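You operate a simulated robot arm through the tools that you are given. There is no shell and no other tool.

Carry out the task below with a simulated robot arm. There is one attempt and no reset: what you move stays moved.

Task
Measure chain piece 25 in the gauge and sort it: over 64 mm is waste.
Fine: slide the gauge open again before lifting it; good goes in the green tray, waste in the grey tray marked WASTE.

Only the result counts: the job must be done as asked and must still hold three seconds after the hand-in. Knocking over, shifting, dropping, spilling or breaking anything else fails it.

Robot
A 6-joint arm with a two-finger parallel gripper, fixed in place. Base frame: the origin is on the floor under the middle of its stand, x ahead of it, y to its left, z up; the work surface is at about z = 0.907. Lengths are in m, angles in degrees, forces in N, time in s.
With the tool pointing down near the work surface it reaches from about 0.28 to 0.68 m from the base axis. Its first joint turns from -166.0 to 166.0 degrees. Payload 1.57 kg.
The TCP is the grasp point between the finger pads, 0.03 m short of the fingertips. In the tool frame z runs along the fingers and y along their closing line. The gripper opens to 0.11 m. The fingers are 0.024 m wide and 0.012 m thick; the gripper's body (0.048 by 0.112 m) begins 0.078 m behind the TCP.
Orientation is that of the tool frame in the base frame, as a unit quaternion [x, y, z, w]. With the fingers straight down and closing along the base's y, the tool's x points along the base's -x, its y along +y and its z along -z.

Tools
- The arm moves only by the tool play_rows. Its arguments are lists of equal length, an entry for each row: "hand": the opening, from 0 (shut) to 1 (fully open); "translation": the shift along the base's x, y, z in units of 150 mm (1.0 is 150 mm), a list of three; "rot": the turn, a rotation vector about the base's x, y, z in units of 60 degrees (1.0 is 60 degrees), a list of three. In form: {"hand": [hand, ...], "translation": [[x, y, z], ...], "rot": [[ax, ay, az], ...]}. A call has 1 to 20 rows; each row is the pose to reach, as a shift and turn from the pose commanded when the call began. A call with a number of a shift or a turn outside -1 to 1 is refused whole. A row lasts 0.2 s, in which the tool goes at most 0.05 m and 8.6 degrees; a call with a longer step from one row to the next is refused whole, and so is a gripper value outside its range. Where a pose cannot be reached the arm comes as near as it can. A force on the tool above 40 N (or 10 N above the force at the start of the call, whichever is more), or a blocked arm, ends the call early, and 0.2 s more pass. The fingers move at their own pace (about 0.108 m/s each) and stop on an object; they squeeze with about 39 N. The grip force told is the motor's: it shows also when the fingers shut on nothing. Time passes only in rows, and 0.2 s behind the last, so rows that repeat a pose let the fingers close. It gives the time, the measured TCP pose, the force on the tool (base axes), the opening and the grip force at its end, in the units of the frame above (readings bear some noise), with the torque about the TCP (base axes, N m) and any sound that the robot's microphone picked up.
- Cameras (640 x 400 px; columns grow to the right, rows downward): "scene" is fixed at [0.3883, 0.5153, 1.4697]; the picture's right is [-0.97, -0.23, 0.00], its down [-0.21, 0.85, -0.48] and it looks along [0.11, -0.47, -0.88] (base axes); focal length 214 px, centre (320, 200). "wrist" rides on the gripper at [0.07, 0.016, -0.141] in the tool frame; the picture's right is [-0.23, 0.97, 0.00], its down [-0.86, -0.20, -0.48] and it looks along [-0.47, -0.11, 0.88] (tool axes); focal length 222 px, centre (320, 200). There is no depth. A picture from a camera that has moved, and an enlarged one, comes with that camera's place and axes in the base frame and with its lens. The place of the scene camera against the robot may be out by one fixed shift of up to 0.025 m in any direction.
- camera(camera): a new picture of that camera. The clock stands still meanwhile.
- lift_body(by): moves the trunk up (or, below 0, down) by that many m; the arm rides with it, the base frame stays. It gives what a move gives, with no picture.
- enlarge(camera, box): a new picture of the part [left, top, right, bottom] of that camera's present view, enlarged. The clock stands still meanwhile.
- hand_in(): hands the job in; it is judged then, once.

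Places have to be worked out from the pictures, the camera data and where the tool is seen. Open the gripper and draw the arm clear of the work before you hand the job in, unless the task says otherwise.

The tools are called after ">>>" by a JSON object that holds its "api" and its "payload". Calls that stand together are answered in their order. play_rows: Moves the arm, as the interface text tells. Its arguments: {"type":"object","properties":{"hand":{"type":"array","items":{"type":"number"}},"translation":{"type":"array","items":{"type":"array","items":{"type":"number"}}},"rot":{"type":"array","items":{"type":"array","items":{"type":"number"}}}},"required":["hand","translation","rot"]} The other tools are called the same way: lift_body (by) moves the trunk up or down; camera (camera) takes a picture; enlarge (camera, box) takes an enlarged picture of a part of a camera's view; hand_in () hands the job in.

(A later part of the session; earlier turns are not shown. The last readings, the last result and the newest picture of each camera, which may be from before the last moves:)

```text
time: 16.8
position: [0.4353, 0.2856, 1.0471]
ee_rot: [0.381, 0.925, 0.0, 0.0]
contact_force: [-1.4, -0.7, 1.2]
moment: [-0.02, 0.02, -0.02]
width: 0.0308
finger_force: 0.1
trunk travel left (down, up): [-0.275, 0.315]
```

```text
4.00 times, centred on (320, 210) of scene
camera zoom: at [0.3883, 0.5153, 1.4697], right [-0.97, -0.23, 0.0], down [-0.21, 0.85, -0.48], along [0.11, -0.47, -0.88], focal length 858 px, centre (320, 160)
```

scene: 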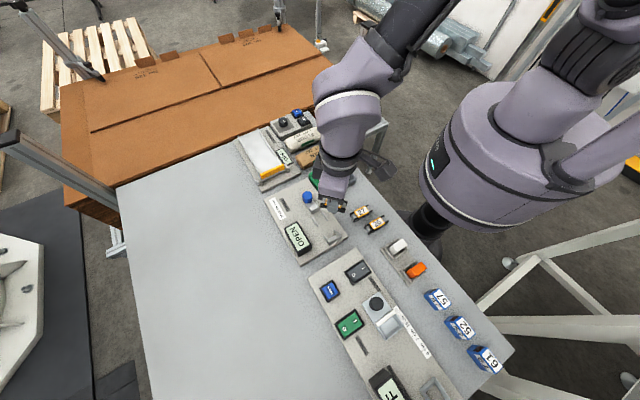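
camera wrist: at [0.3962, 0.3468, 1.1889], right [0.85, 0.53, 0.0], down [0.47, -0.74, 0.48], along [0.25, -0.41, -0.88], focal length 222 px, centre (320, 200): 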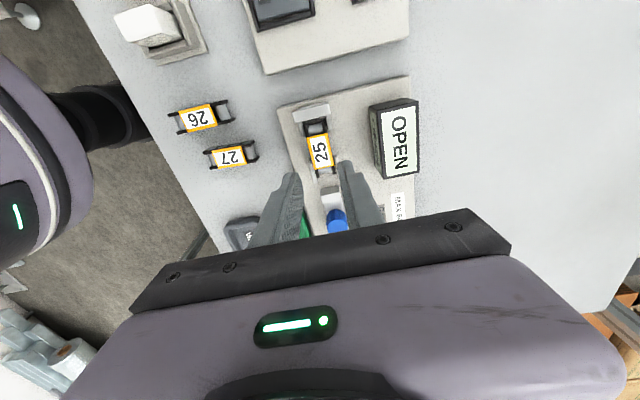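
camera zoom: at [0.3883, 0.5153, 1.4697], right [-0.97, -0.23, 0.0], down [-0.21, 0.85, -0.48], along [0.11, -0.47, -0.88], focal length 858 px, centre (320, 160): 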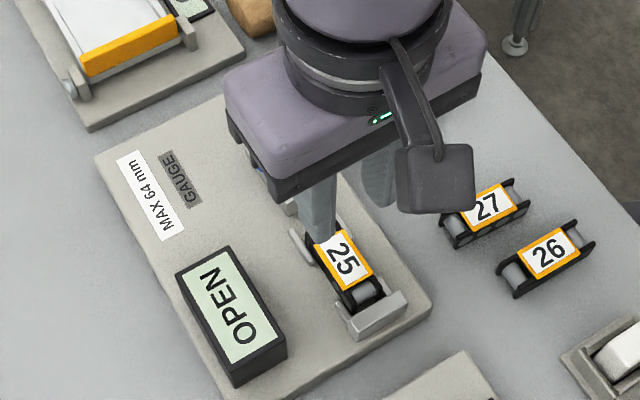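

The piece is well nested and the display reads OPEN. Next I'll move over the blue knob, keeping the same orientation so the fingers can close across it.

>>> {"api": "play_rows", "payload": {"hand": [0.4, 0.55, 0.55, 0.55, 0.55], "translation": [[0.09, -0.09, 0.05], [0.18, -0.18, 0.05], [0.27, -0.27, 0.05], [0.36, -0.36, 0.05], [0.453, -0.449, 0.05]], "rot": [[0, 0, 0], [0, 0, 0], [0, 0, 0], [0, 0, 0], [0, 0, 0]]}}

>>> {"api": "camera", "payload": {"camera": "wrist"}}

>>> {"api": "enlarge", "payload": {"camera": "wrist", "box": [240, 60, 440, 220]}}

>>> {"api": "enlarge", "payload": {"camera": "scene", "box": [260, 160, 380, 260]}}

```text
time: 18.0
position: [0.5031, 0.2188, 1.0542]
ee_rot: [0.381, 0.925, -0.001, 0.0]
contact_force: [0.2, 0.1, 0.8]
moment: [-0.01, 0.03, -0.01]
width: 0.0604
finger_force: 0.0
trunk travel left (down, up): [-0.275, 0.315]
```

```text
taken
camera wrist: at [0.4645, 0.2786, 1.1971], right [0.85, 0.53, 0.0], down [0.47, -0.74, 0.48], along [0.25, -0.41, -0.88], focal length 222 px, centre (320, 200)
```

wrist: 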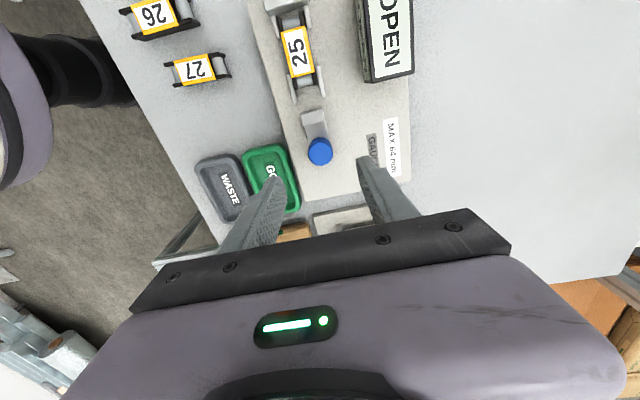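

```text
2.50 times, centred on (340, 140) of wrist
camera zoom: at [0.4645, 0.2786, 1.1971], right [0.85, 0.53, 0.0], down [0.47, -0.74, 0.48], along [0.25, -0.41, -0.88], focal length 555 px, centre (270, 350)
```

zoom: 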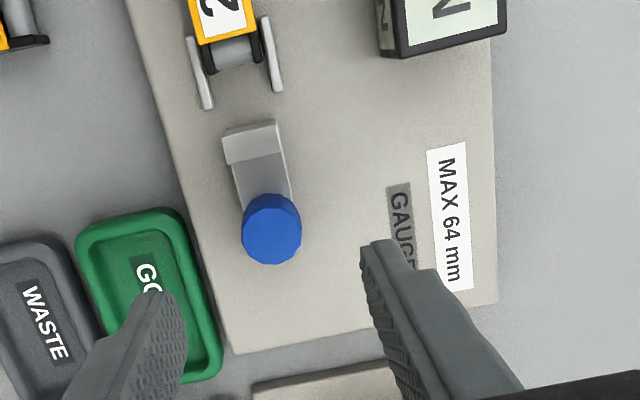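

```text
4.00 times, centred on (320, 210) of scene
camera zoom: at [0.3883, 0.5153, 1.4697], right [-0.97, -0.23, 0.0], down [-0.21, 0.85, -0.48], along [0.11, -0.47, -0.88], focal length 858 px, centre (320, 160)
```

zoom: 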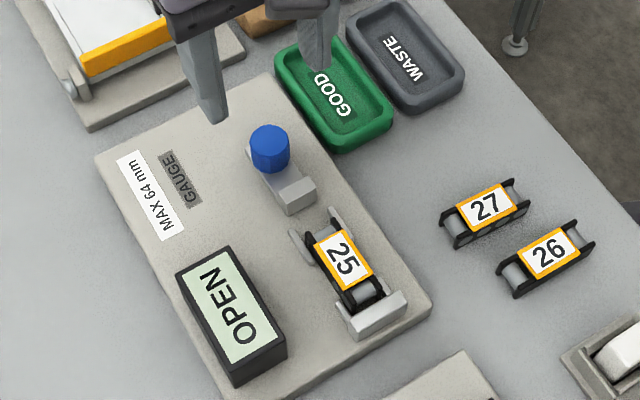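

The knob (about 26 mm wide) is right under the TCP. I'll lower with the fingers open at 60 mm so they straddle it, then check centring.

>>> {"api": "play_rows", "payload": {"hand": [0.55, 0.55, 0.55, 0.55, 0.55, 0.55], "translation": [[0, 0, -0.1], [0, 0, -0.2], [0, 0, -0.3], [0, 0, -0.4], [0, 0, -0.48], [0, 0, -0.52]], "rot": [[0, 0, 0], [0, 0, 0], [0, 0, 0], [0, 0, 0], [0, 0, 0], [0, 0, 0]]}}

>>> {"api": "camera", "payload": {"camera": "wrist"}}

>>> {"api": "enlarge", "payload": {"camera": "wrist", "box": [240, 90, 420, 230]}}

>>> {"api": "enlarge", "payload": {"camera": "scene", "box": [270, 170, 360, 240]}}

```text
time: 19.4
position: [0.5052, 0.2186, 0.976]
ee_rot: [0.381, 0.924, -0.001, 0.0]
contact_force: [0.1, 0.1, 0.9]
moment: [-0.02, 0.04, 0.01]
width: 0.0606
finger_force: 0.1
trunk travel left (down, up): [-0.275, 0.315]
```

```text
taken
camera wrist: at [0.4661, 0.2802, 1.1183], right [0.85, 0.53, 0.0], down [0.47, -0.74, 0.48], along [0.25, -0.41, -0.88], focal length 222 px, centre (320, 200)
```

wrist: 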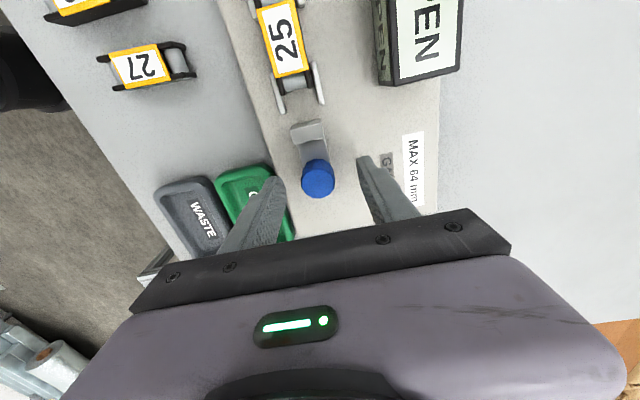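

```text
2.86 times, centred on (330, 160) of wrist
camera zoom: at [0.4661, 0.2802, 1.1183], right [0.85, 0.53, 0.0], down [0.47, -0.74, 0.48], along [0.25, -0.41, -0.88], focal length 635 px, centre (291, 314)
```

zoom: 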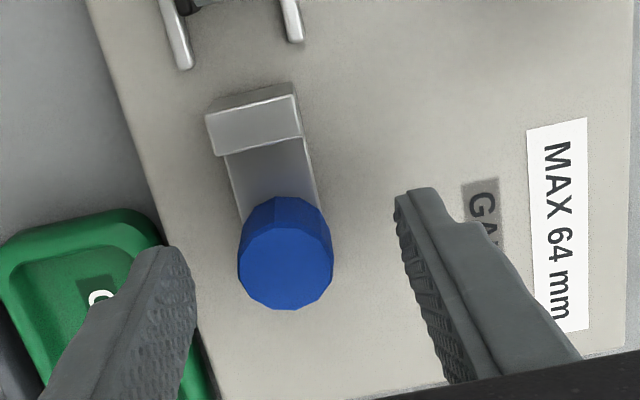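

```text
5.71 times, centred on (315, 205) of scene
camera zoom: at [0.3883, 0.5153, 1.4697], right [-0.97, -0.23, 0.0], down [-0.21, 0.85, -0.48], along [0.11, -0.47, -0.88], focal length 1226 px, centre (349, 171)
```

zoom: 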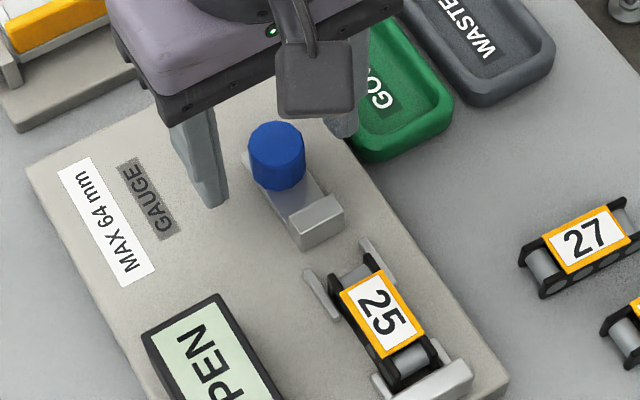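

The knob top is about z≈0.957 and the fingers straddle it with roughly 1 mm of lateral offset. I'll trim that, drop 4 mm more and close on the knob.

>>> {"api": "play_rows", "payload": {"hand": [0.55, 0.55, 0.3, 0.2, 0.15, 0.15, 0.15], "translation": [[-0.005, -0.005, -0.015], [-0.005, -0.005, -0.027], [-0.005, -0.005, -0.027], [-0.005, -0.005, -0.027], [-0.005, -0.005, -0.027], [-0.005, -0.005, -0.027], [-0.005, -0.005, -0.027]], "rot": [[0, 0, 0], [0, 0, 0], [0, 0, 0], [0, 0, 0], [0, 0, 0], [0, 0, 0], [0, 0, 0]]}}

>>> {"api": "enlarge", "payload": {"camera": "wrist", "box": [240, 90, 420, 230]}}

>>> {"api": "enlarge", "payload": {"camera": "scene", "box": [270, 170, 360, 260]}}

```text
time: 21.0
position: [0.5029, 0.2187, 0.9722]
ee_rot: [0.382, 0.924, -0.001, -0.001]
contact_force: [-1.8, -1.8, -3.2]
moment: [0.12, -0.14, -0.03]
width: 0.027
finger_force: 37.9
trunk travel left (down, up): [-0.275, 0.315]
```

```text
2.86 times, centred on (330, 160) of wrist
camera zoom: at [0.4645, 0.2786, 1.1137], right [0.85, 0.53, 0.0], down [0.47, -0.74, 0.48], along [0.25, -0.41, -0.88], focal length 635 px, centre (291, 314)
```

zoom: 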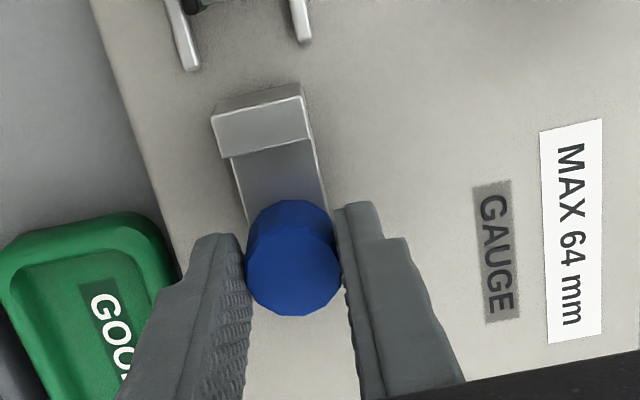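

```text
4.44 times, centred on (315, 215) of scene
camera zoom: at [0.3883, 0.5153, 1.4697], right [-0.97, -0.23, 0.0], down [-0.21, 0.85, -0.48], along [0.11, -0.47, -0.88], focal length 953 px, centre (342, 133)
```

zoom: 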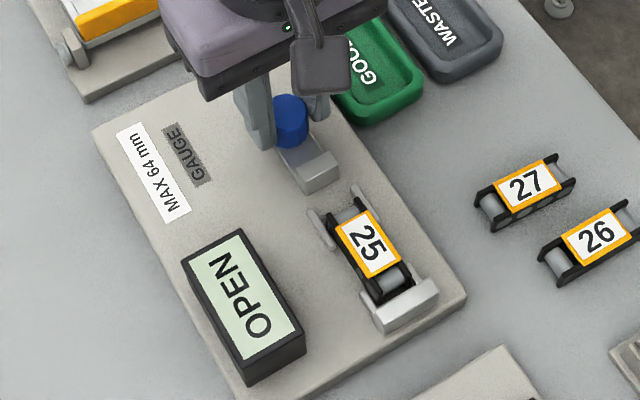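

The knob is gripped (27 mm, 38 N, only small side loads). I'll push the slider 12 mm along the gauge axis towards the piece and check.

>>> {"api": "play_rows", "payload": {"hand": [0.15, 0.15, 0.15, 0.15, 0.15, 0.15], "translation": [[-0.0094, 0.0094, 0], [-0.0189, 0.0189, 0], [-0.0283, 0.0283, 0], [-0.0377, 0.0377, 0], [-0.0471, 0.0471, 0], [-0.0566, 0.0566, 0]], "rot": [[0, 0, 0], [0, 0, 0], [0, 0, 0], [0, 0, 0], [0, 0, 0], [0, 0, 0]]}}

>>> {"api": "enlarge", "payload": {"camera": "wrist", "box": [240, 60, 420, 230]}}

>>> {"api": "enlarge", "payload": {"camera": "scene", "box": [270, 170, 360, 260]}}

```text
time: 22.4
position: [0.4951, 0.227, 0.9727]
ee_rot: [0.382, 0.924, 0.0, 0.0]
contact_force: [-0.2, 0.0, -10.6]
moment: [0.5, 0.1, -0.02]
width: 0.0266
finger_force: 38.0
trunk travel left (down, up): [-0.275, 0.315]
```

```text
2.35 times, centred on (330, 145) of wrist
camera zoom: at [0.4556, 0.2874, 1.1138], right [0.85, 0.53, 0.0], down [0.47, -0.74, 0.48], along [0.25, -0.41, -0.88], focal length 523 px, centre (296, 329)
```

zoom: 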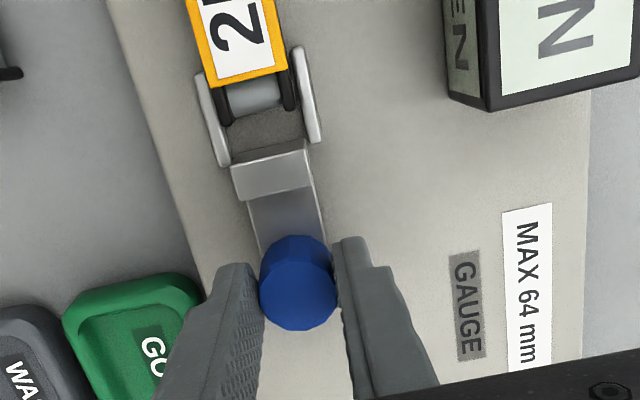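

```text
4.44 times, centred on (315, 215) of scene
camera zoom: at [0.3883, 0.5153, 1.4697], right [-0.97, -0.23, 0.0], down [-0.21, 0.85, -0.48], along [0.11, -0.47, -0.88], focal length 953 px, centre (342, 133)
```

zoom: 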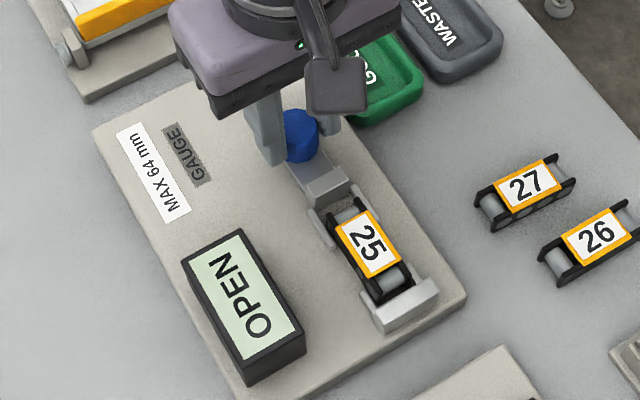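

The slider moves freely with about 11 mm left before the piece. I'll continue another 9 mm, with a slight z relief for the small vertical load.

>>> {"api": "play_rows", "payload": {"hand": [0.15, 0.15, 0.15, 0.15, 0.15, 0.15], "translation": [[-0.0071, 0.0071, -0.002], [-0.0141, 0.0141, -0.004], [-0.0212, 0.0212, -0.005], [-0.0283, 0.0283, -0.005], [-0.0354, 0.0354, -0.005], [-0.0424, 0.0424, -0.005]], "rot": [[0, 0, 0], [0, 0, 0], [0, 0, 0], [0, 0, 0], [0, 0, 0], [0, 0, 0]]}}

>>> {"api": "enlarge", "payload": {"camera": "wrist", "box": [240, 60, 420, 230]}}

>>> {"api": "enlarge", "payload": {"camera": "scene", "box": [270, 170, 360, 260]}}

```text
time: 23.8
position: [0.4891, 0.2319, 0.9722]
ee_rot: [0.381, 0.924, 0.001, 0.001]
contact_force: [2.5, 1.2, 9.6]
moment: [-0.15, 0.04, 0.0]
width: 0.0269
finger_force: 36.9
trunk travel left (down, up): [-0.275, 0.315]
```

```text
2.35 times, centred on (330, 145) of wrist
camera zoom: at [0.4496, 0.2933, 1.1138], right [0.85, 0.53, 0.0], down [0.47, -0.74, 0.48], along [0.26, -0.4, -0.88], focal length 523 px, centre (296, 329)
```

zoom: 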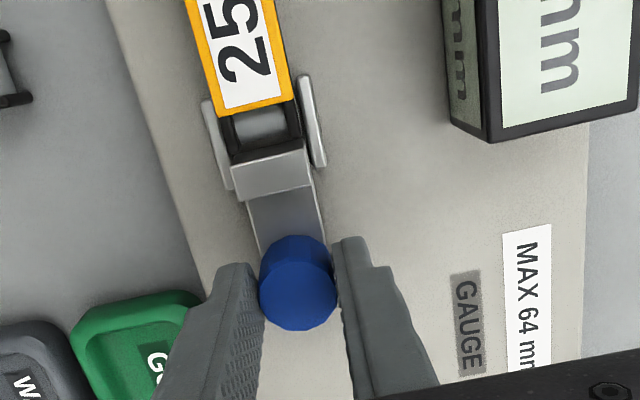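

```text
4.44 times, centred on (315, 215) of scene
camera zoom: at [0.3883, 0.5153, 1.4697], right [-0.97, -0.23, 0.0], down [-0.21, 0.85, -0.48], along [0.11, -0.47, -0.88], focal length 953 px, centre (342, 133)
```

zoom: 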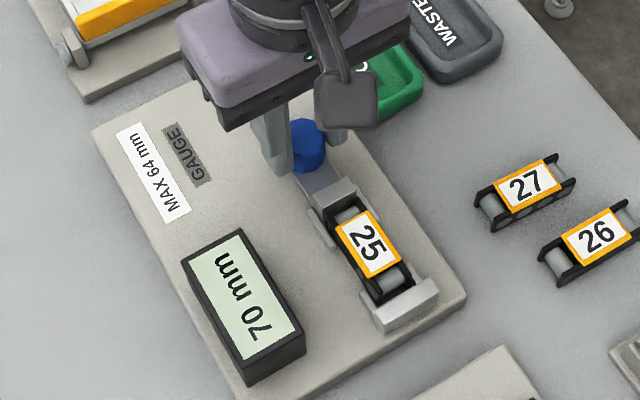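

The display now shows the live gap, 70 mm. I'll keep closing in small steps until the piece is pressed against the anvil.

>>> {"api": "play_rows", "payload": {"hand": [0.15, 0.15, 0.15, 0.15, 0.15], "translation": [[-0.0033, 0.0033, 0.001], [-0.0066, 0.0066, 0.002], [-0.0099, 0.0099, 0.002], [-0.0141, 0.0141, 0.002], [-0.0165, 0.0165, 0.002]], "rot": [[0, 0, 0], [0, 0, 0], [0, 0, 0], [0, 0, 0], [0, 0, 0]]}}

>>> {"api": "enlarge", "payload": {"camera": "wrist", "box": [240, 60, 420, 230]}}

>>> {"api": "enlarge", "payload": {"camera": "scene", "box": [270, 170, 360, 260]}}

```text
time: 25.0
position: [0.4852, 0.2355, 0.9721]
ee_rot: [0.381, 0.925, 0.001, 0.0]
contact_force: [4.5, 3.3, 16.4]
moment: [-0.22, -0.09, 0.03]
width: 0.027
finger_force: 37.6
trunk travel left (down, up): [-0.275, 0.315]
```

```text
2.35 times, centred on (330, 145) of wrist
camera zoom: at [0.4465, 0.2965, 1.1137], right [0.85, 0.53, 0.0], down [0.47, -0.74, 0.48], along [0.25, -0.41, -0.88], focal length 523 px, centre (296, 329)
```

zoom: 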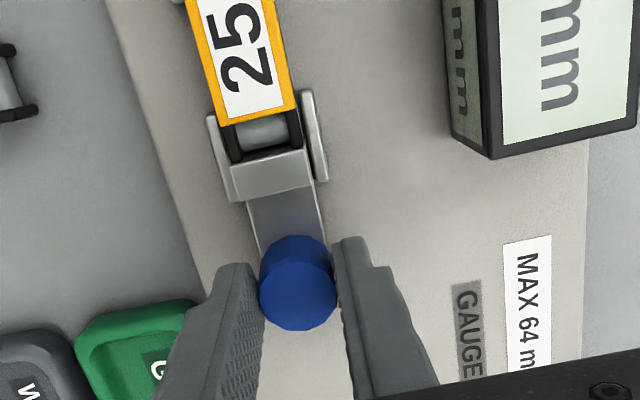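

```text
4.44 times, centred on (315, 215) of scene
camera zoom: at [0.3883, 0.5153, 1.4697], right [-0.97, -0.23, 0.0], down [-0.21, 0.85, -0.48], along [0.11, -0.47, -0.88], focal length 953 px, centre (342, 133)
```

zoom: 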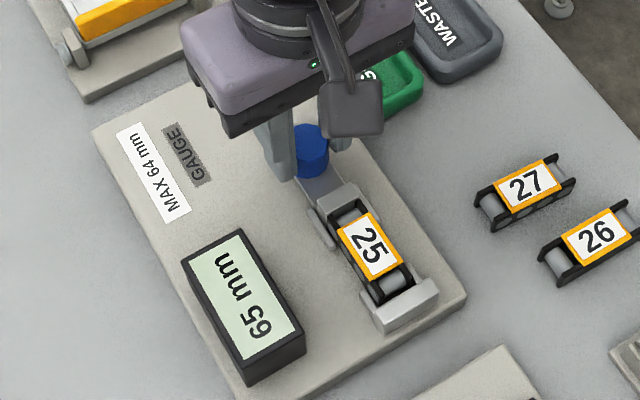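

The display reads about 65 mm and the axial resistance is still tiny, so the piece may not be clamped yet. I'll push on in sub-millimetre steps while relieving the vertical load.

>>> {"api": "play_rows", "payload": {"hand": [0.15, 0.15, 0.15, 0.15], "translation": [[-0.0024, 0.0024, 0.004], [-0.0047, 0.0047, 0.006], [-0.0071, 0.0071, 0.006], [-0.0071, 0.0071, 0.006]], "rot": [[0, 0, 0], [0, 0, 0], [0, 0, 0], [0, 0, 0]]}}

>>> {"api": "enlarge", "payload": {"camera": "wrist", "box": [240, 60, 420, 230]}}

>>> {"api": "enlarge", "payload": {"camera": "scene", "box": [290, 200, 350, 260]}}

```text
time: 26.0
position: [0.4842, 0.2374, 0.9724]
ee_rot: [0.382, 0.924, -0.001, -0.001]
contact_force: [0.7, 0.7, 3.4]
moment: [0.19, -0.25, 0.01]
width: 0.027
finger_force: 37.9
trunk travel left (down, up): [-0.275, 0.315]
```

```text
2.35 times, centred on (330, 145) of wrist
camera zoom: at [0.4456, 0.2977, 1.1137], right [0.85, 0.53, 0.0], down [0.47, -0.74, 0.48], along [0.25, -0.41, -0.88], focal length 523 px, centre (296, 329)
```

zoom: 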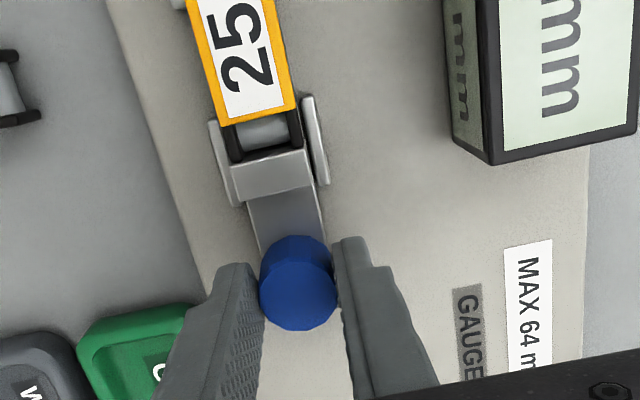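

```text
6.67 times, centred on (320, 230) of scene
camera zoom: at [0.3883, 0.5153, 1.4697], right [-0.97, -0.23, 0.0], down [-0.21, 0.85, -0.48], along [0.11, -0.47, -0.88], focal length 1430 px, centre (320, 0)
```

zoom: 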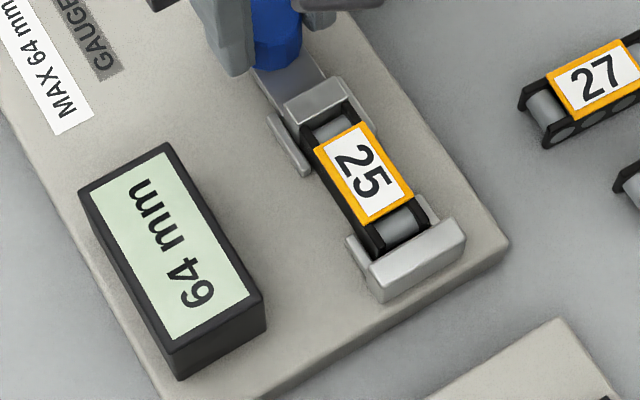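

The display shows 64 mm and there is still no axial resistance, so it is not clamped yet. I'll continue in fine steps.

>>> {"api": "play_rows", "payload": {"hand": [0.15, 0.15, 0.15, 0.15], "translation": [[-0.0024, 0.0024, 0.001], [-0.0047, 0.0047, 0.001], [-0.0071, 0.0071, 0.001], [-0.0071, 0.0071, 0.001]], "rot": [[0, 0, 0], [0, 0, 0], [0, 0, 0], [0, 0, 0]]}}

>>> {"api": "enlarge", "payload": {"camera": "wrist", "box": [240, 60, 420, 230]}}

>>> {"api": "enlarge", "payload": {"camera": "scene", "box": [290, 200, 350, 260]}}

```text
time: 27.0
position: [0.4838, 0.2368, 0.9711]
ee_rot: [0.381, 0.924, -0.001, 0.0]
contact_force: [1.2, 0.4, -7.3]
moment: [0.18, -0.28, 0.04]
width: 0.0267
finger_force: 37.3
trunk travel left (down, up): [-0.275, 0.315]
```

```text
2.35 times, centred on (330, 145) of wrist
camera zoom: at [0.4452, 0.2981, 1.1137], right [0.85, 0.53, 0.0], down [0.47, -0.74, 0.48], along [0.25, -0.41, -0.88], focal length 523 px, centre (296, 329)
```

zoom: 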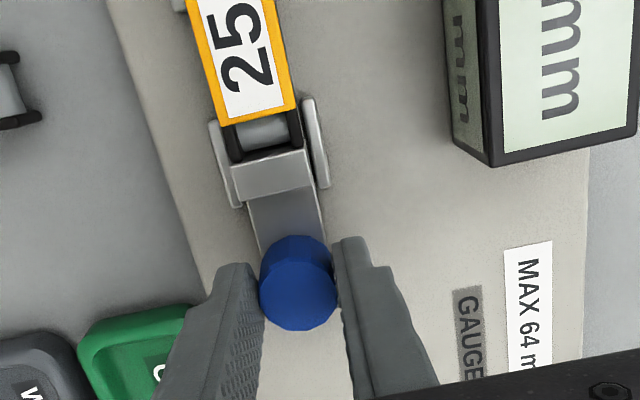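

```text
6.67 times, centred on (320, 230) of scene
camera zoom: at [0.3883, 0.5153, 1.4697], right [-0.97, -0.23, 0.0], down [-0.21, 0.85, -0.48], along [0.11, -0.47, -0.88], focal length 1430 px, centre (320, 0)
```

zoom: 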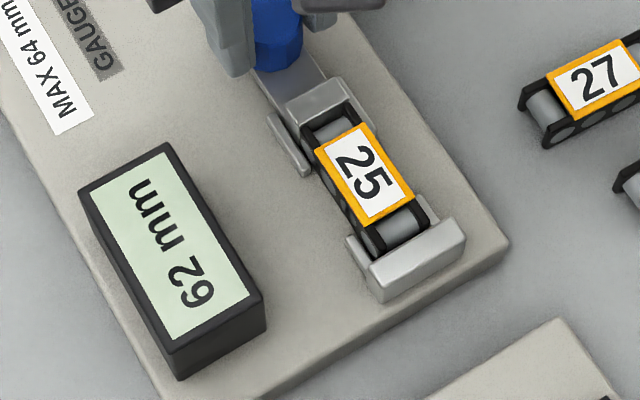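

The display shows 62 mm with no axial resistance yet. I'll keep pushing gently until the reading stops changing and the force rises.

>>> {"api": "play_rows", "payload": {"hand": [0.15, 0.15, 0.15, 0.15], "translation": [[-0.0024, 0.0024, 0], [-0.0047, 0.0047, -0.002], [-0.0071, 0.0071, -0.003], [-0.0071, 0.0071, -0.003]], "rot": [[0, 0, 0], [0, 0, 0], [0, 0, 0], [0, 0, 0]]}}

>>> {"api": "enlarge", "payload": {"camera": "wrist", "box": [270, 40, 370, 180]}}

>>> {"api": "enlarge", "payload": {"camera": "scene", "box": [290, 200, 350, 260]}}

```text
time: 28.0
position: [0.4829, 0.2384, 0.9713]
ee_rot: [0.381, 0.925, -0.001, 0.001]
contact_force: [3.9, -3.7, -10.4]
moment: [0.0, -0.4, 0.03]
width: 0.027
finger_force: 37.9
trunk travel left (down, up): [-0.275, 0.315]
```

```text
2.86 times, centred on (320, 110) of wrist
camera zoom: at [0.444, 0.2991, 1.1137], right [0.85, 0.53, 0.0], down [0.47, -0.74, 0.48], along [0.25, -0.41, -0.88], focal length 635 px, centre (320, 457)
```

zoom: 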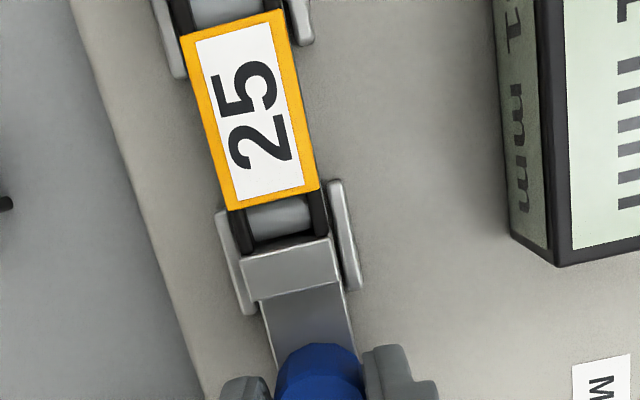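

```text
6.67 times, centred on (320, 230) of scene
camera zoom: at [0.3883, 0.5153, 1.4697], right [-0.97, -0.23, 0.0], down [-0.21, 0.85, -0.48], along [0.11, -0.47, -0.88], focal length 1430 px, centre (320, 0)
```

zoom: 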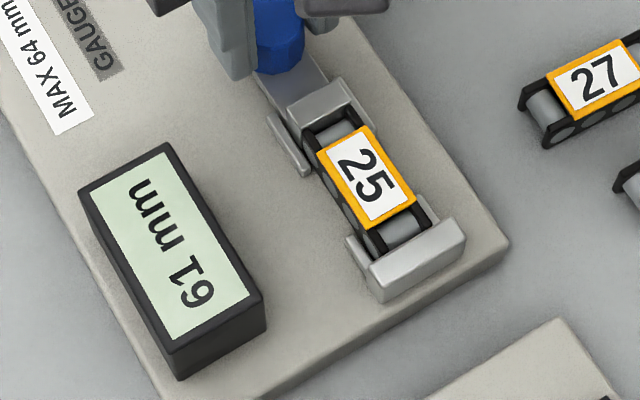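

Axial resistance has appeared (about 5 N) at 61 mm. I'll press slightly more to confirm the reading is stable.

>>> {"api": "play_rows", "payload": {"hand": [0.15, 0.15, 0.15, 0.15], "translation": [[-0.0024, 0.0024, -0.002], [-0.0047, 0.0047, -0.003], [-0.0047, 0.0047, -0.003], [-0.0047, 0.0047, -0.003]], "rot": [[0, 0, 0], [0, 0, 0], [0, 0, 0], [0, 0, 0]]}}

>>> {"api": "enlarge", "payload": {"camera": "wrist", "box": [270, 40, 370, 180]}}

>>> {"api": "enlarge", "payload": {"camera": "scene", "box": [290, 200, 350, 260]}}

```text
time: 29.0
position: [0.4834, 0.2388, 0.9718]
ee_rot: [0.381, 0.925, 0.001, 0.0]
contact_force: [11.8, -10.4, 1.1]
moment: [-0.63, -0.31, 0.01]
width: 0.0271
finger_force: 37.4
trunk travel left (down, up): [-0.275, 0.315]
```

```text
2.86 times, centred on (320, 110) of wrist
camera zoom: at [0.4439, 0.2991, 1.1138], right [0.85, 0.53, 0.0], down [0.47, -0.74, 0.48], along [0.25, -0.4, -0.88], focal length 635 px, centre (320, 457)
```

zoom: 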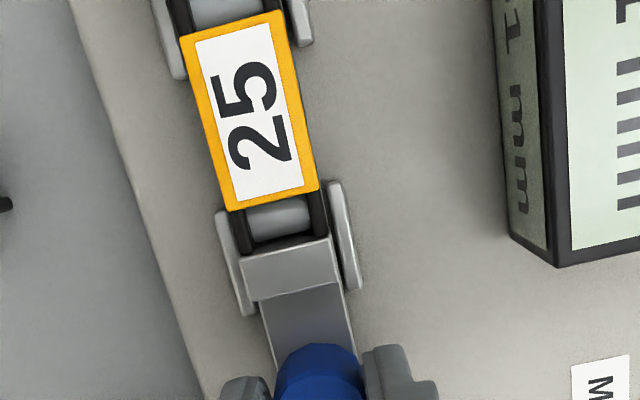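

```text
6.67 times, centred on (320, 230) of scene
camera zoom: at [0.3883, 0.5153, 1.4697], right [-0.97, -0.23, 0.0], down [-0.21, 0.85, -0.48], along [0.11, -0.47, -0.88], focal length 1430 px, centre (320, 0)
```

zoom: 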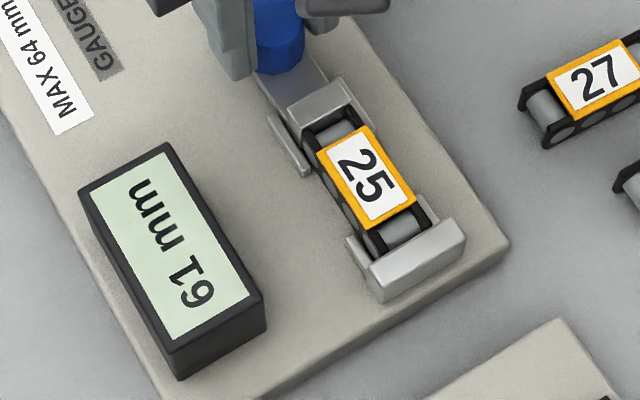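

The reading holds at 61 mm under about 16 N. I'll zoom in on the display to be sure of the digits.

>>> {"api": "enlarge", "payload": {"camera": "scene", "box": [295, 218, 320, 258]}}

>>> {"api": "camera", "payload": {"camera": "wrist"}}

```text
10.00 times, centred on (308, 238) of scene
camera zoom: at [0.3883, 0.5153, 1.4697], right [-0.97, -0.23, 0.0], down [-0.21, 0.85, -0.48], along [0.11, -0.47, -0.88], focal length 2145 px, centre (445, -180)
```

zoom: 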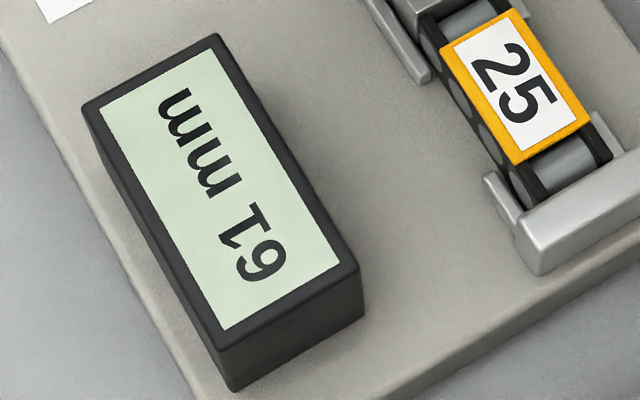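

```text
taken
camera wrist: at [0.4439, 0.2991, 1.1138], right [0.85, 0.53, 0.0], down [0.47, -0.74, 0.48], along [0.25, -0.4, -0.88], focal length 222 px, centre (320, 200)
```

wrist: 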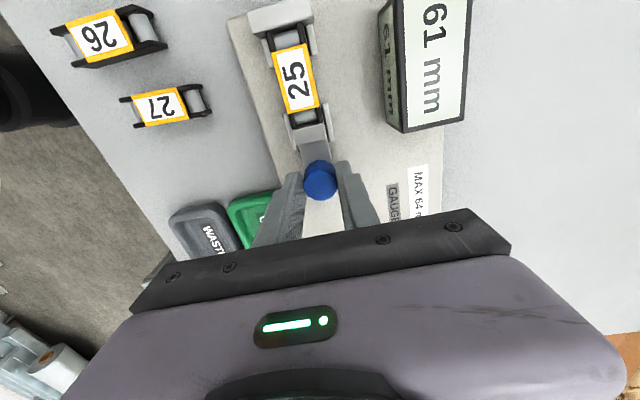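

61 mm is confirmed from both cameras, so piece 25 is good and goes in the green tray. First I'll slide the gauge back open along the same axis.

>>> {"api": "play_rows", "payload": {"hand": [0.15, 0.15, 0.15, 0.15, 0.15, 0.15, 0.15, 0.15, 0.15, 0.15, 0.15, 0.15, 0.15], "translation": [[0.006, -0.006, 0.001], [0.0165, -0.0165, 0.002], [0.0283, -0.0283, 0.002], [0.0401, -0.0401, 0.002], [0.0519, -0.0519, 0.002], [0.0637, -0.0637, 0.002], [0.0755, -0.0755, 0.002], [0.0873, -0.0873, 0.002], [0.099, -0.099, 0.002], [0.111, -0.111, 0.002], [0.123, -0.123, 0.002], [0.132, -0.132, 0.002], [0.138, -0.138, 0.002]], "rot": [[0, 0, 0], [0, 0, 0], [0, 0, 0], [0, 0, 0], [0, 0, 0], [0, 0, 0], [0, 0, 0], [0, 0, 0], [0, 0, 0], [0, 0, 0], [0, 0, 0], [0, 0, 0], [0, 0, 0]]}}

>>> {"api": "camera", "payload": {"camera": "wrist"}}

>>> {"api": "enlarge", "payload": {"camera": "scene", "box": [270, 170, 360, 260]}}

```text
time: 31.8
position: [0.5015, 0.219, 0.9723]
ee_rot: [0.381, 0.925, 0.0, -0.001]
contact_force: [3.0, 3.0, -1.8]
moment: [0.09, 0.36, 0.02]
width: 0.027
finger_force: 38.1
trunk travel left (down, up): [-0.275, 0.315]
```

```text
taken
camera wrist: at [0.4635, 0.2797, 1.1137], right [0.85, 0.53, 0.0], down [0.47, -0.74, 0.48], along [0.25, -0.41, -0.88], focal length 222 px, centre (320, 200)
```

wrist: 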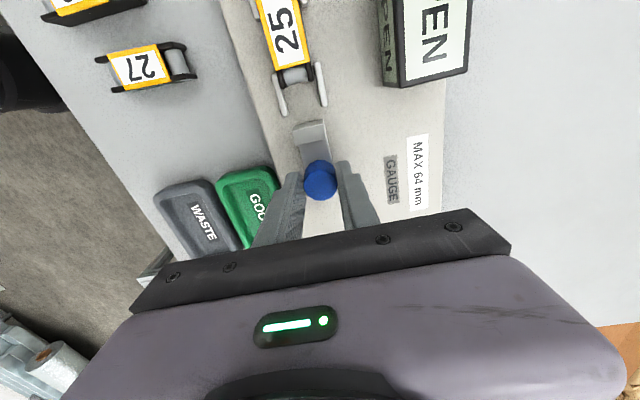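

```text
4.44 times, centred on (315, 215) of scene
camera zoom: at [0.3883, 0.5153, 1.4697], right [-0.97, -0.23, 0.0], down [-0.21, 0.85, -0.48], along [0.11, -0.47, -0.88], focal length 953 px, centre (342, 133)
```

zoom: 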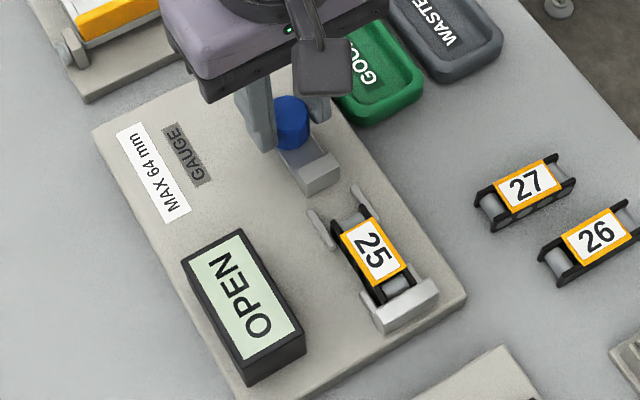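

The gauge reads OPEN again and the piece stays against the anvil. I'll add a final millimetre of travel, release the knob and lift away.

>>> {"api": "play_rows", "payload": {"hand": [0.15, 0.15, 0.3, 0.45, 0.55, 0.55, 0.55, 0.55, 0.55, 0.55, 0.55], "translation": [[0.003, -0.003, 0], [0.006, -0.006, 0], [0.006, -0.006, 0], [0.006, -0.006, 0], [0.006, -0.006, 0], [0.006, -0.006, 0.04], [0.006, -0.006, 0.14], [0.006, -0.006, 0.26], [0.006, -0.006, 0.38], [0.006, -0.006, 0.48], [0.006, -0.006, 0.52]], "rot": [[0, 0, 0], [0, 0, 0], [0, 0, 0], [0, 0, 0], [0, 0, 0], [0, 0, 0], [0, 0, 0], [0, 0, 0], [0, 0, 0], [0, 0, 0], [0, 0, 0]]}}

>>> {"api": "camera", "payload": {"camera": "wrist"}}

>>> {"api": "enlarge", "payload": {"camera": "scene", "box": [270, 140, 380, 260]}}

```text
time: 34.2
position: [0.5037, 0.2172, 1.0511]
ee_rot: [0.381, 0.925, 0.0, 0.0]
contact_force: [0.2, 0.3, 0.1]
moment: [0.0, 0.0, -0.04]
width: 0.0607
finger_force: 0.0
trunk travel left (down, up): [-0.275, 0.315]
```

```text
taken
camera wrist: at [0.4646, 0.2784, 1.1914], right [0.85, 0.53, 0.0], down [0.47, -0.74, 0.48], along [0.25, -0.41, -0.88], focal length 222 px, centre (320, 200)
```

wrist: 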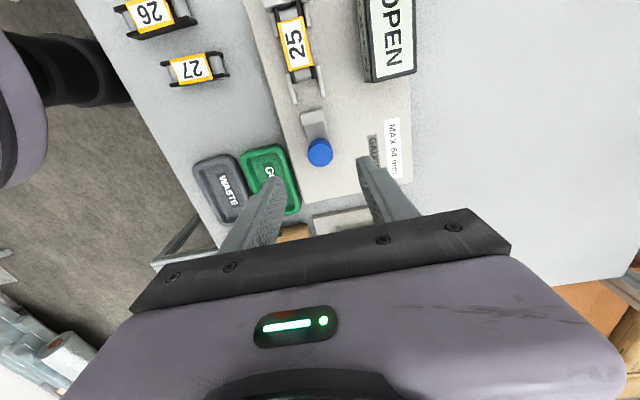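

```text
3.33 times, centred on (325, 200) of scene
camera zoom: at [0.3883, 0.5153, 1.4697], right [-0.97, -0.23, 0.0], down [-0.21, 0.85, -0.48], along [0.11, -0.47, -0.88], focal length 715 px, centre (303, 200)
```

zoom: 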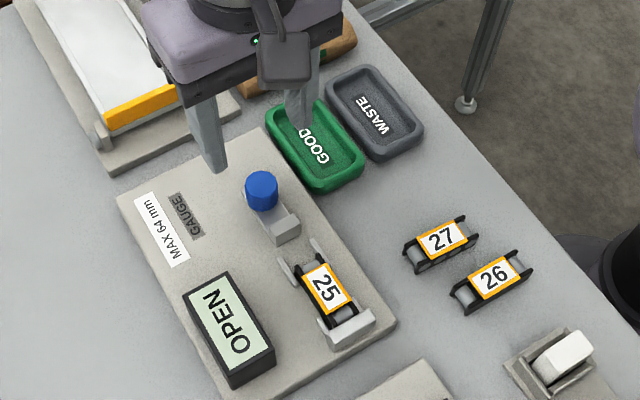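

The gauge is open, the knob is released and the piece is undisturbed. I'll return above piece 25 at the earlier finger-gap position and check alignment.

>>> {"api": "play_rows", "payload": {"hand": [0.5, 0.4, 0.3, 0.28, 0.28, 0.28], "translation": [[-0.09, 0.091, 0.0], [-0.18, 0.182, 0.0], [-0.27, 0.274, 0.0], [-0.36, 0.366, 0.0], [-0.4513, 0.4567, 0.0], [-0.4513, 0.4567, 0.0]], "rot": [[0, 0, 0], [0, 0, 0], [0, 0, 0], [0, 0, 0], [0, 0, 0], [0, 0, 0]]}}

>>> {"api": "camera", "payload": {"camera": "wrist"}}

>>> {"api": "enlarge", "payload": {"camera": "wrist", "box": [240, 80, 440, 220]}}

```text
time: 35.6
position: [0.4341, 0.2875, 1.0492]
ee_rot: [0.381, 0.925, 0.0, 0.0]
contact_force: [-0.8, -0.2, 0.3]
moment: [-0.01, 0.02, 0.02]
width: 0.0308
finger_force: 0.0
trunk travel left (down, up): [-0.275, 0.315]
```

```text
taken
camera wrist: at [0.3952, 0.3473, 1.1916], right [0.85, 0.53, 0.0], down [0.47, -0.74, 0.48], along [0.25, -0.41, -0.88], focal length 222 px, centre (320, 200)
```

wrist: 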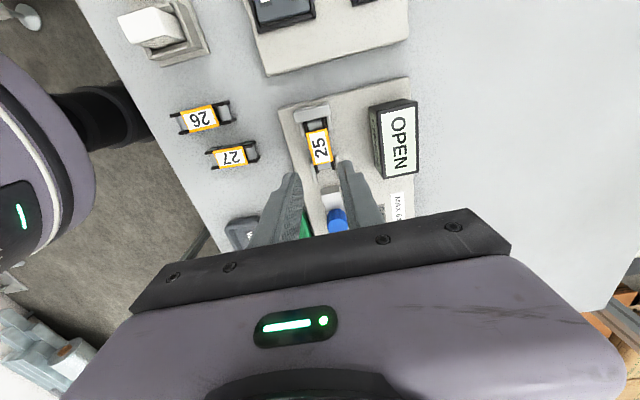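

```text
2.86 times, centred on (340, 150) of wrist
camera zoom: at [0.3952, 0.3473, 1.1916], right [0.85, 0.53, 0.0], down [0.47, -0.74, 0.48], along [0.25, -0.41, -0.88], focal length 635 px, centre (263, 343)
```

zoom: 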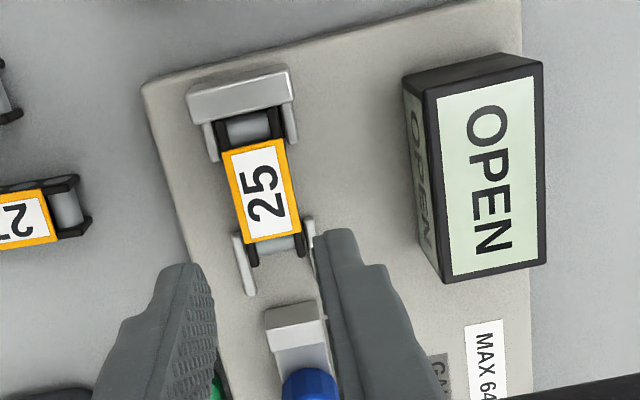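

I'm about 1 mm off laterally and 1.5 mm axially, so I'll correct that while going down to an intermediate height, then check again.

>>> {"api": "play_rows", "payload": {"hand": [0.28, 0.28, 0.28, 0.28, 0.28, 0.28], "translation": [[0.006, -0.0015, -0.09], [0.012, -0.0027, -0.19], [0.012, -0.0027, -0.29], [0.012, -0.0027, -0.37], [0.012, -0.0027, -0.42], [0.012, -0.0027, -0.42]], "rot": [[0, 0, 0], [0, 0, 0], [0, 0, 0], [0, 0, 0], [0, 0, 0], [0, 0, 0]]}}

>>> {"api": "camera", "payload": {"camera": "wrist"}}

>>> {"api": "enlarge", "payload": {"camera": "wrist", "box": [250, 100, 400, 220]}}

>>> {"api": "enlarge", "payload": {"camera": "scene", "box": [300, 190, 370, 250]}}

```text
time: 37.0
position: [0.4367, 0.2851, 0.9871]
ee_rot: [0.382, 0.924, 0.0, 0.001]
contact_force: [-0.2, -1.0, 0.4]
moment: [0.02, 0.02, 0.03]
width: 0.0307
finger_force: 0.2
trunk travel left (down, up): [-0.275, 0.315]
```

```text
taken
camera wrist: at [0.3985, 0.3466, 1.1289], right [0.85, 0.53, 0.0], down [0.47, -0.74, 0.48], along [0.25, -0.41, -0.88], focal length 222 px, centre (320, 200)
```

wrist: 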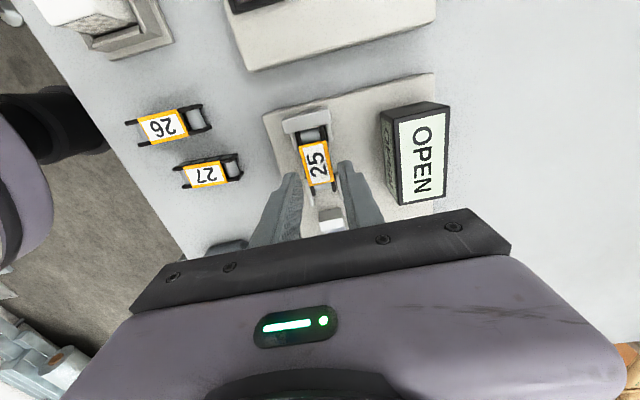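

```text
3.33 times, centred on (325, 160) of wrist
camera zoom: at [0.3985, 0.3466, 1.1289], right [0.85, 0.53, 0.0], down [0.47, -0.74, 0.48], along [0.25, -0.41, -0.88], focal length 740 px, centre (303, 333)
```

zoom: 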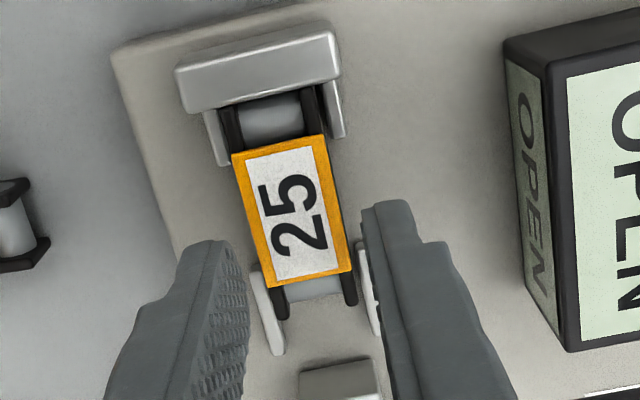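

```text
6.67 times, centred on (335, 220) of scene
camera zoom: at [0.3883, 0.5153, 1.4697], right [-0.97, -0.23, 0.0], down [-0.21, 0.85, -0.48], along [0.11, -0.47, -0.88], focal length 1430 px, centre (220, 67)
```

zoom: 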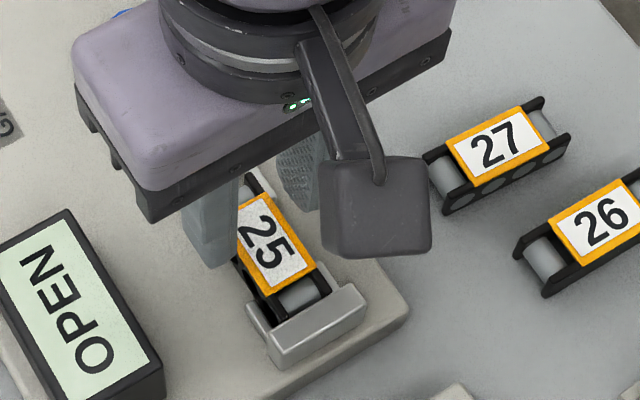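

At this height I'm about 0.8 mm off laterally and 1–1.5 mm back axially. I'll correct both while lowering to just above guide height and verify again.

>>> {"api": "play_rows", "payload": {"hand": [0.28, 0.28, 0.28, 0.28, 0.28], "translation": [[-0.006, 0.002, -0.03], [-0.011, 0.0033, -0.06], [-0.011, 0.0033, -0.1], [-0.011, 0.0033, -0.13], [-0.011, 0.0033, -0.13]], "rot": [[0, 0, 0], [0, 0, 0], [0, 0, 0], [0, 0, 0], [0, 0, 0]]}}

>>> {"api": "enlarge", "payload": {"camera": "wrist", "box": [250, 110, 400, 230]}}

>>> {"api": "enlarge", "payload": {"camera": "scene", "box": [300, 190, 370, 250]}}

```text
time: 38.2
position: [0.4359, 0.286, 0.9677]
ee_rot: [0.38, 0.925, 0.0, -0.001]
contact_force: [0.6, -0.3, -0.5]
moment: [-0.01, 0.05, 0.0]
width: 0.0307
finger_force: 0.1
trunk travel left (down, up): [-0.275, 0.315]
```

```text
3.33 times, centred on (325, 170) of wrist
camera zoom: at [0.3972, 0.3466, 1.1091], right [0.85, 0.53, 0.0], down [0.47, -0.74, 0.48], along [0.25, -0.41, -0.88], focal length 740 px, centre (303, 300)
```

zoom: 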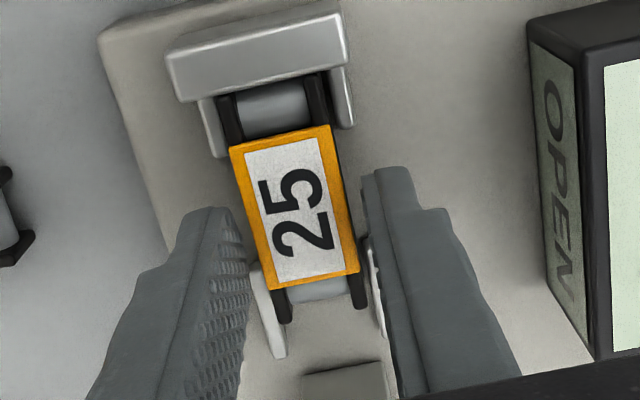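

```text
6.67 times, centred on (335, 220) of scene
camera zoom: at [0.3883, 0.5153, 1.4697], right [-0.97, -0.23, 0.0], down [-0.21, 0.85, -0.48], along [0.11, -0.47, -0.88], focal length 1430 px, centre (220, 67)
```

zoom: 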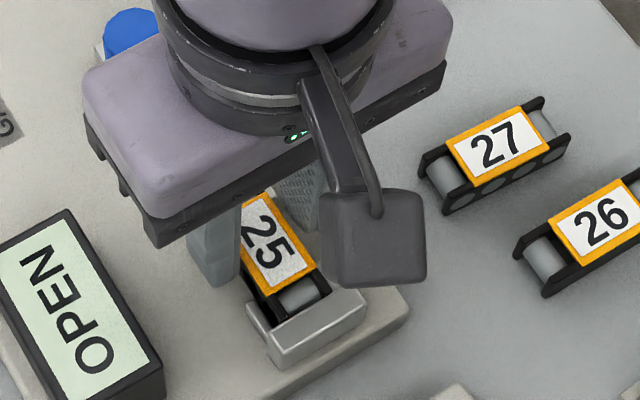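

The position is good (s≈-0.106, lateral within 0.5 mm). I'll finish the descent and close on the piece.

>>> {"api": "play_rows", "payload": {"hand": [0.28, 0.28, 0.28, 0.28, 0.2, 0.15, 0.1, 0.1, 0.1], "translation": [[-0.002, 0.002, -0.02], [-0.003, 0.003, -0.04], [-0.003, 0.003, -0.06], [-0.003, 0.003, -0.071], [-0.003, 0.003, -0.071], [-0.003, 0.003, -0.071], [-0.003, 0.003, -0.071], [-0.003, 0.003, -0.071], [-0.003, 0.003, -0.071]], "rot": [[0, 0, 0], [0, 0, 0], [0, 0, 0], [0, 0, 0], [0, 0, 0], [0, 0, 0], [0, 0, 0], [0, 0, 0], [0, 0, 0]]}}

>>> {"api": "enlarge", "payload": {"camera": "wrist", "box": [250, 110, 400, 230]}}

>>> {"api": "enlarge", "payload": {"camera": "scene", "box": [300, 190, 370, 250]}}

```text
time: 40.2
position: [0.4356, 0.2871, 0.9575]
ee_rot: [0.382, 0.924, 0.0, -0.001]
contact_force: [0.7, 0.2, 2.3]
moment: [0.02, -0.01, -0.04]
width: 0.0231
finger_force: 36.0
trunk travel left (down, up): [-0.275, 0.315]
```

```text
3.33 times, centred on (325, 170) of wrist
camera zoom: at [0.3968, 0.3474, 1.0987], right [0.85, 0.53, 0.0], down [0.47, -0.74, 0.48], along [0.25, -0.41, -0.88], focal length 740 px, centre (303, 300)
```

zoom: 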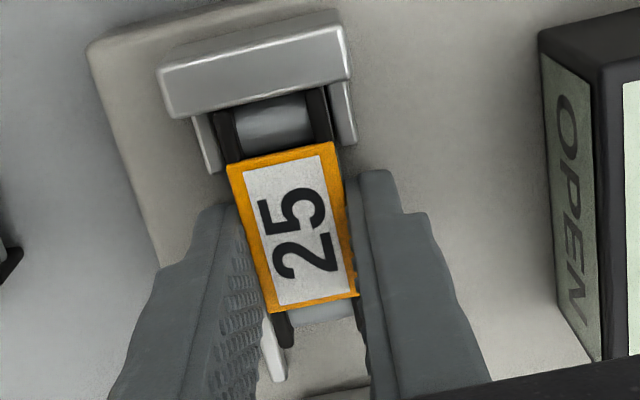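

```text
6.67 times, centred on (335, 220) of scene
camera zoom: at [0.3883, 0.5153, 1.4697], right [-0.97, -0.23, 0.0], down [-0.21, 0.85, -0.48], along [0.11, -0.47, -0.88], focal length 1430 px, centre (220, 67)
```

zoom: 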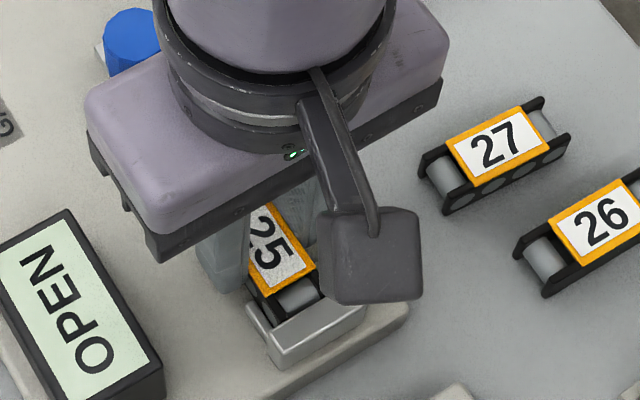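

The piece is gripped (23.1 mm). The tray is only about 49 mm wide, so the fingers must stay above its rim. I'll regrip about 4 mm higher so the piece hangs lower, then lift straight out.

>>> {"api": "play_rows", "payload": {"hand": [0.22, 0.28, 0.28, 0.28, 0.28, 0.2, 0.15, 0.1, 0.1, 0.1], "translation": [[0, 0, 0], [0, 0, 0], [0, 0, 0.015], [0, 0, 0.027], [0, 0, 0.027], [0, 0, 0.027], [0, 0, 0.027], [0, 0, 0.027], [0, 0, 0.027], [0, 0, 0.027]], "rot": [[0, 0, 0], [0, 0, 0], [0, 0, 0], [0, 0, 0], [0, 0, 0], [0, 0, 0], [0, 0, 0], [0, 0, 0], [0, 0, 0], [0, 0, 0]]}}

>>> {"api": "enlarge", "payload": {"camera": "wrist", "box": [250, 110, 400, 230]}}

```text
time: 42.4
position: [0.4347, 0.2865, 0.9608]
ee_rot: [0.381, 0.925, 0.0, 0.0]
contact_force: [0.0, -0.2, -0.7]
moment: [0.0, -0.01, -0.02]
width: 0.0231
finger_force: 35.7
trunk travel left (down, up): [-0.275, 0.315]
```

```text
3.33 times, centred on (325, 170) of wrist
camera zoom: at [0.3965, 0.3474, 1.1025], right [0.85, 0.53, 0.0], down [0.47, -0.74, 0.48], along [0.25, -0.41, -0.88], focal length 740 px, centre (303, 300)
```

zoom: 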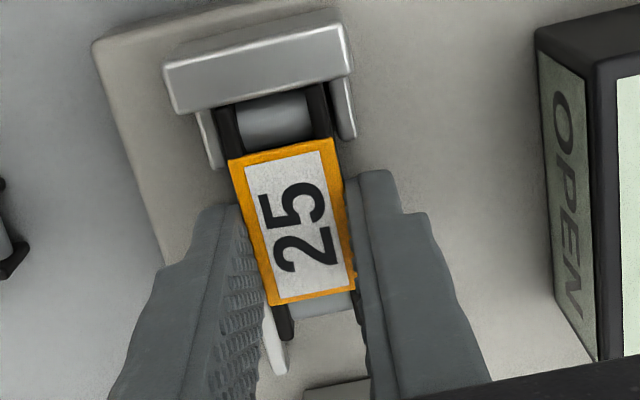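

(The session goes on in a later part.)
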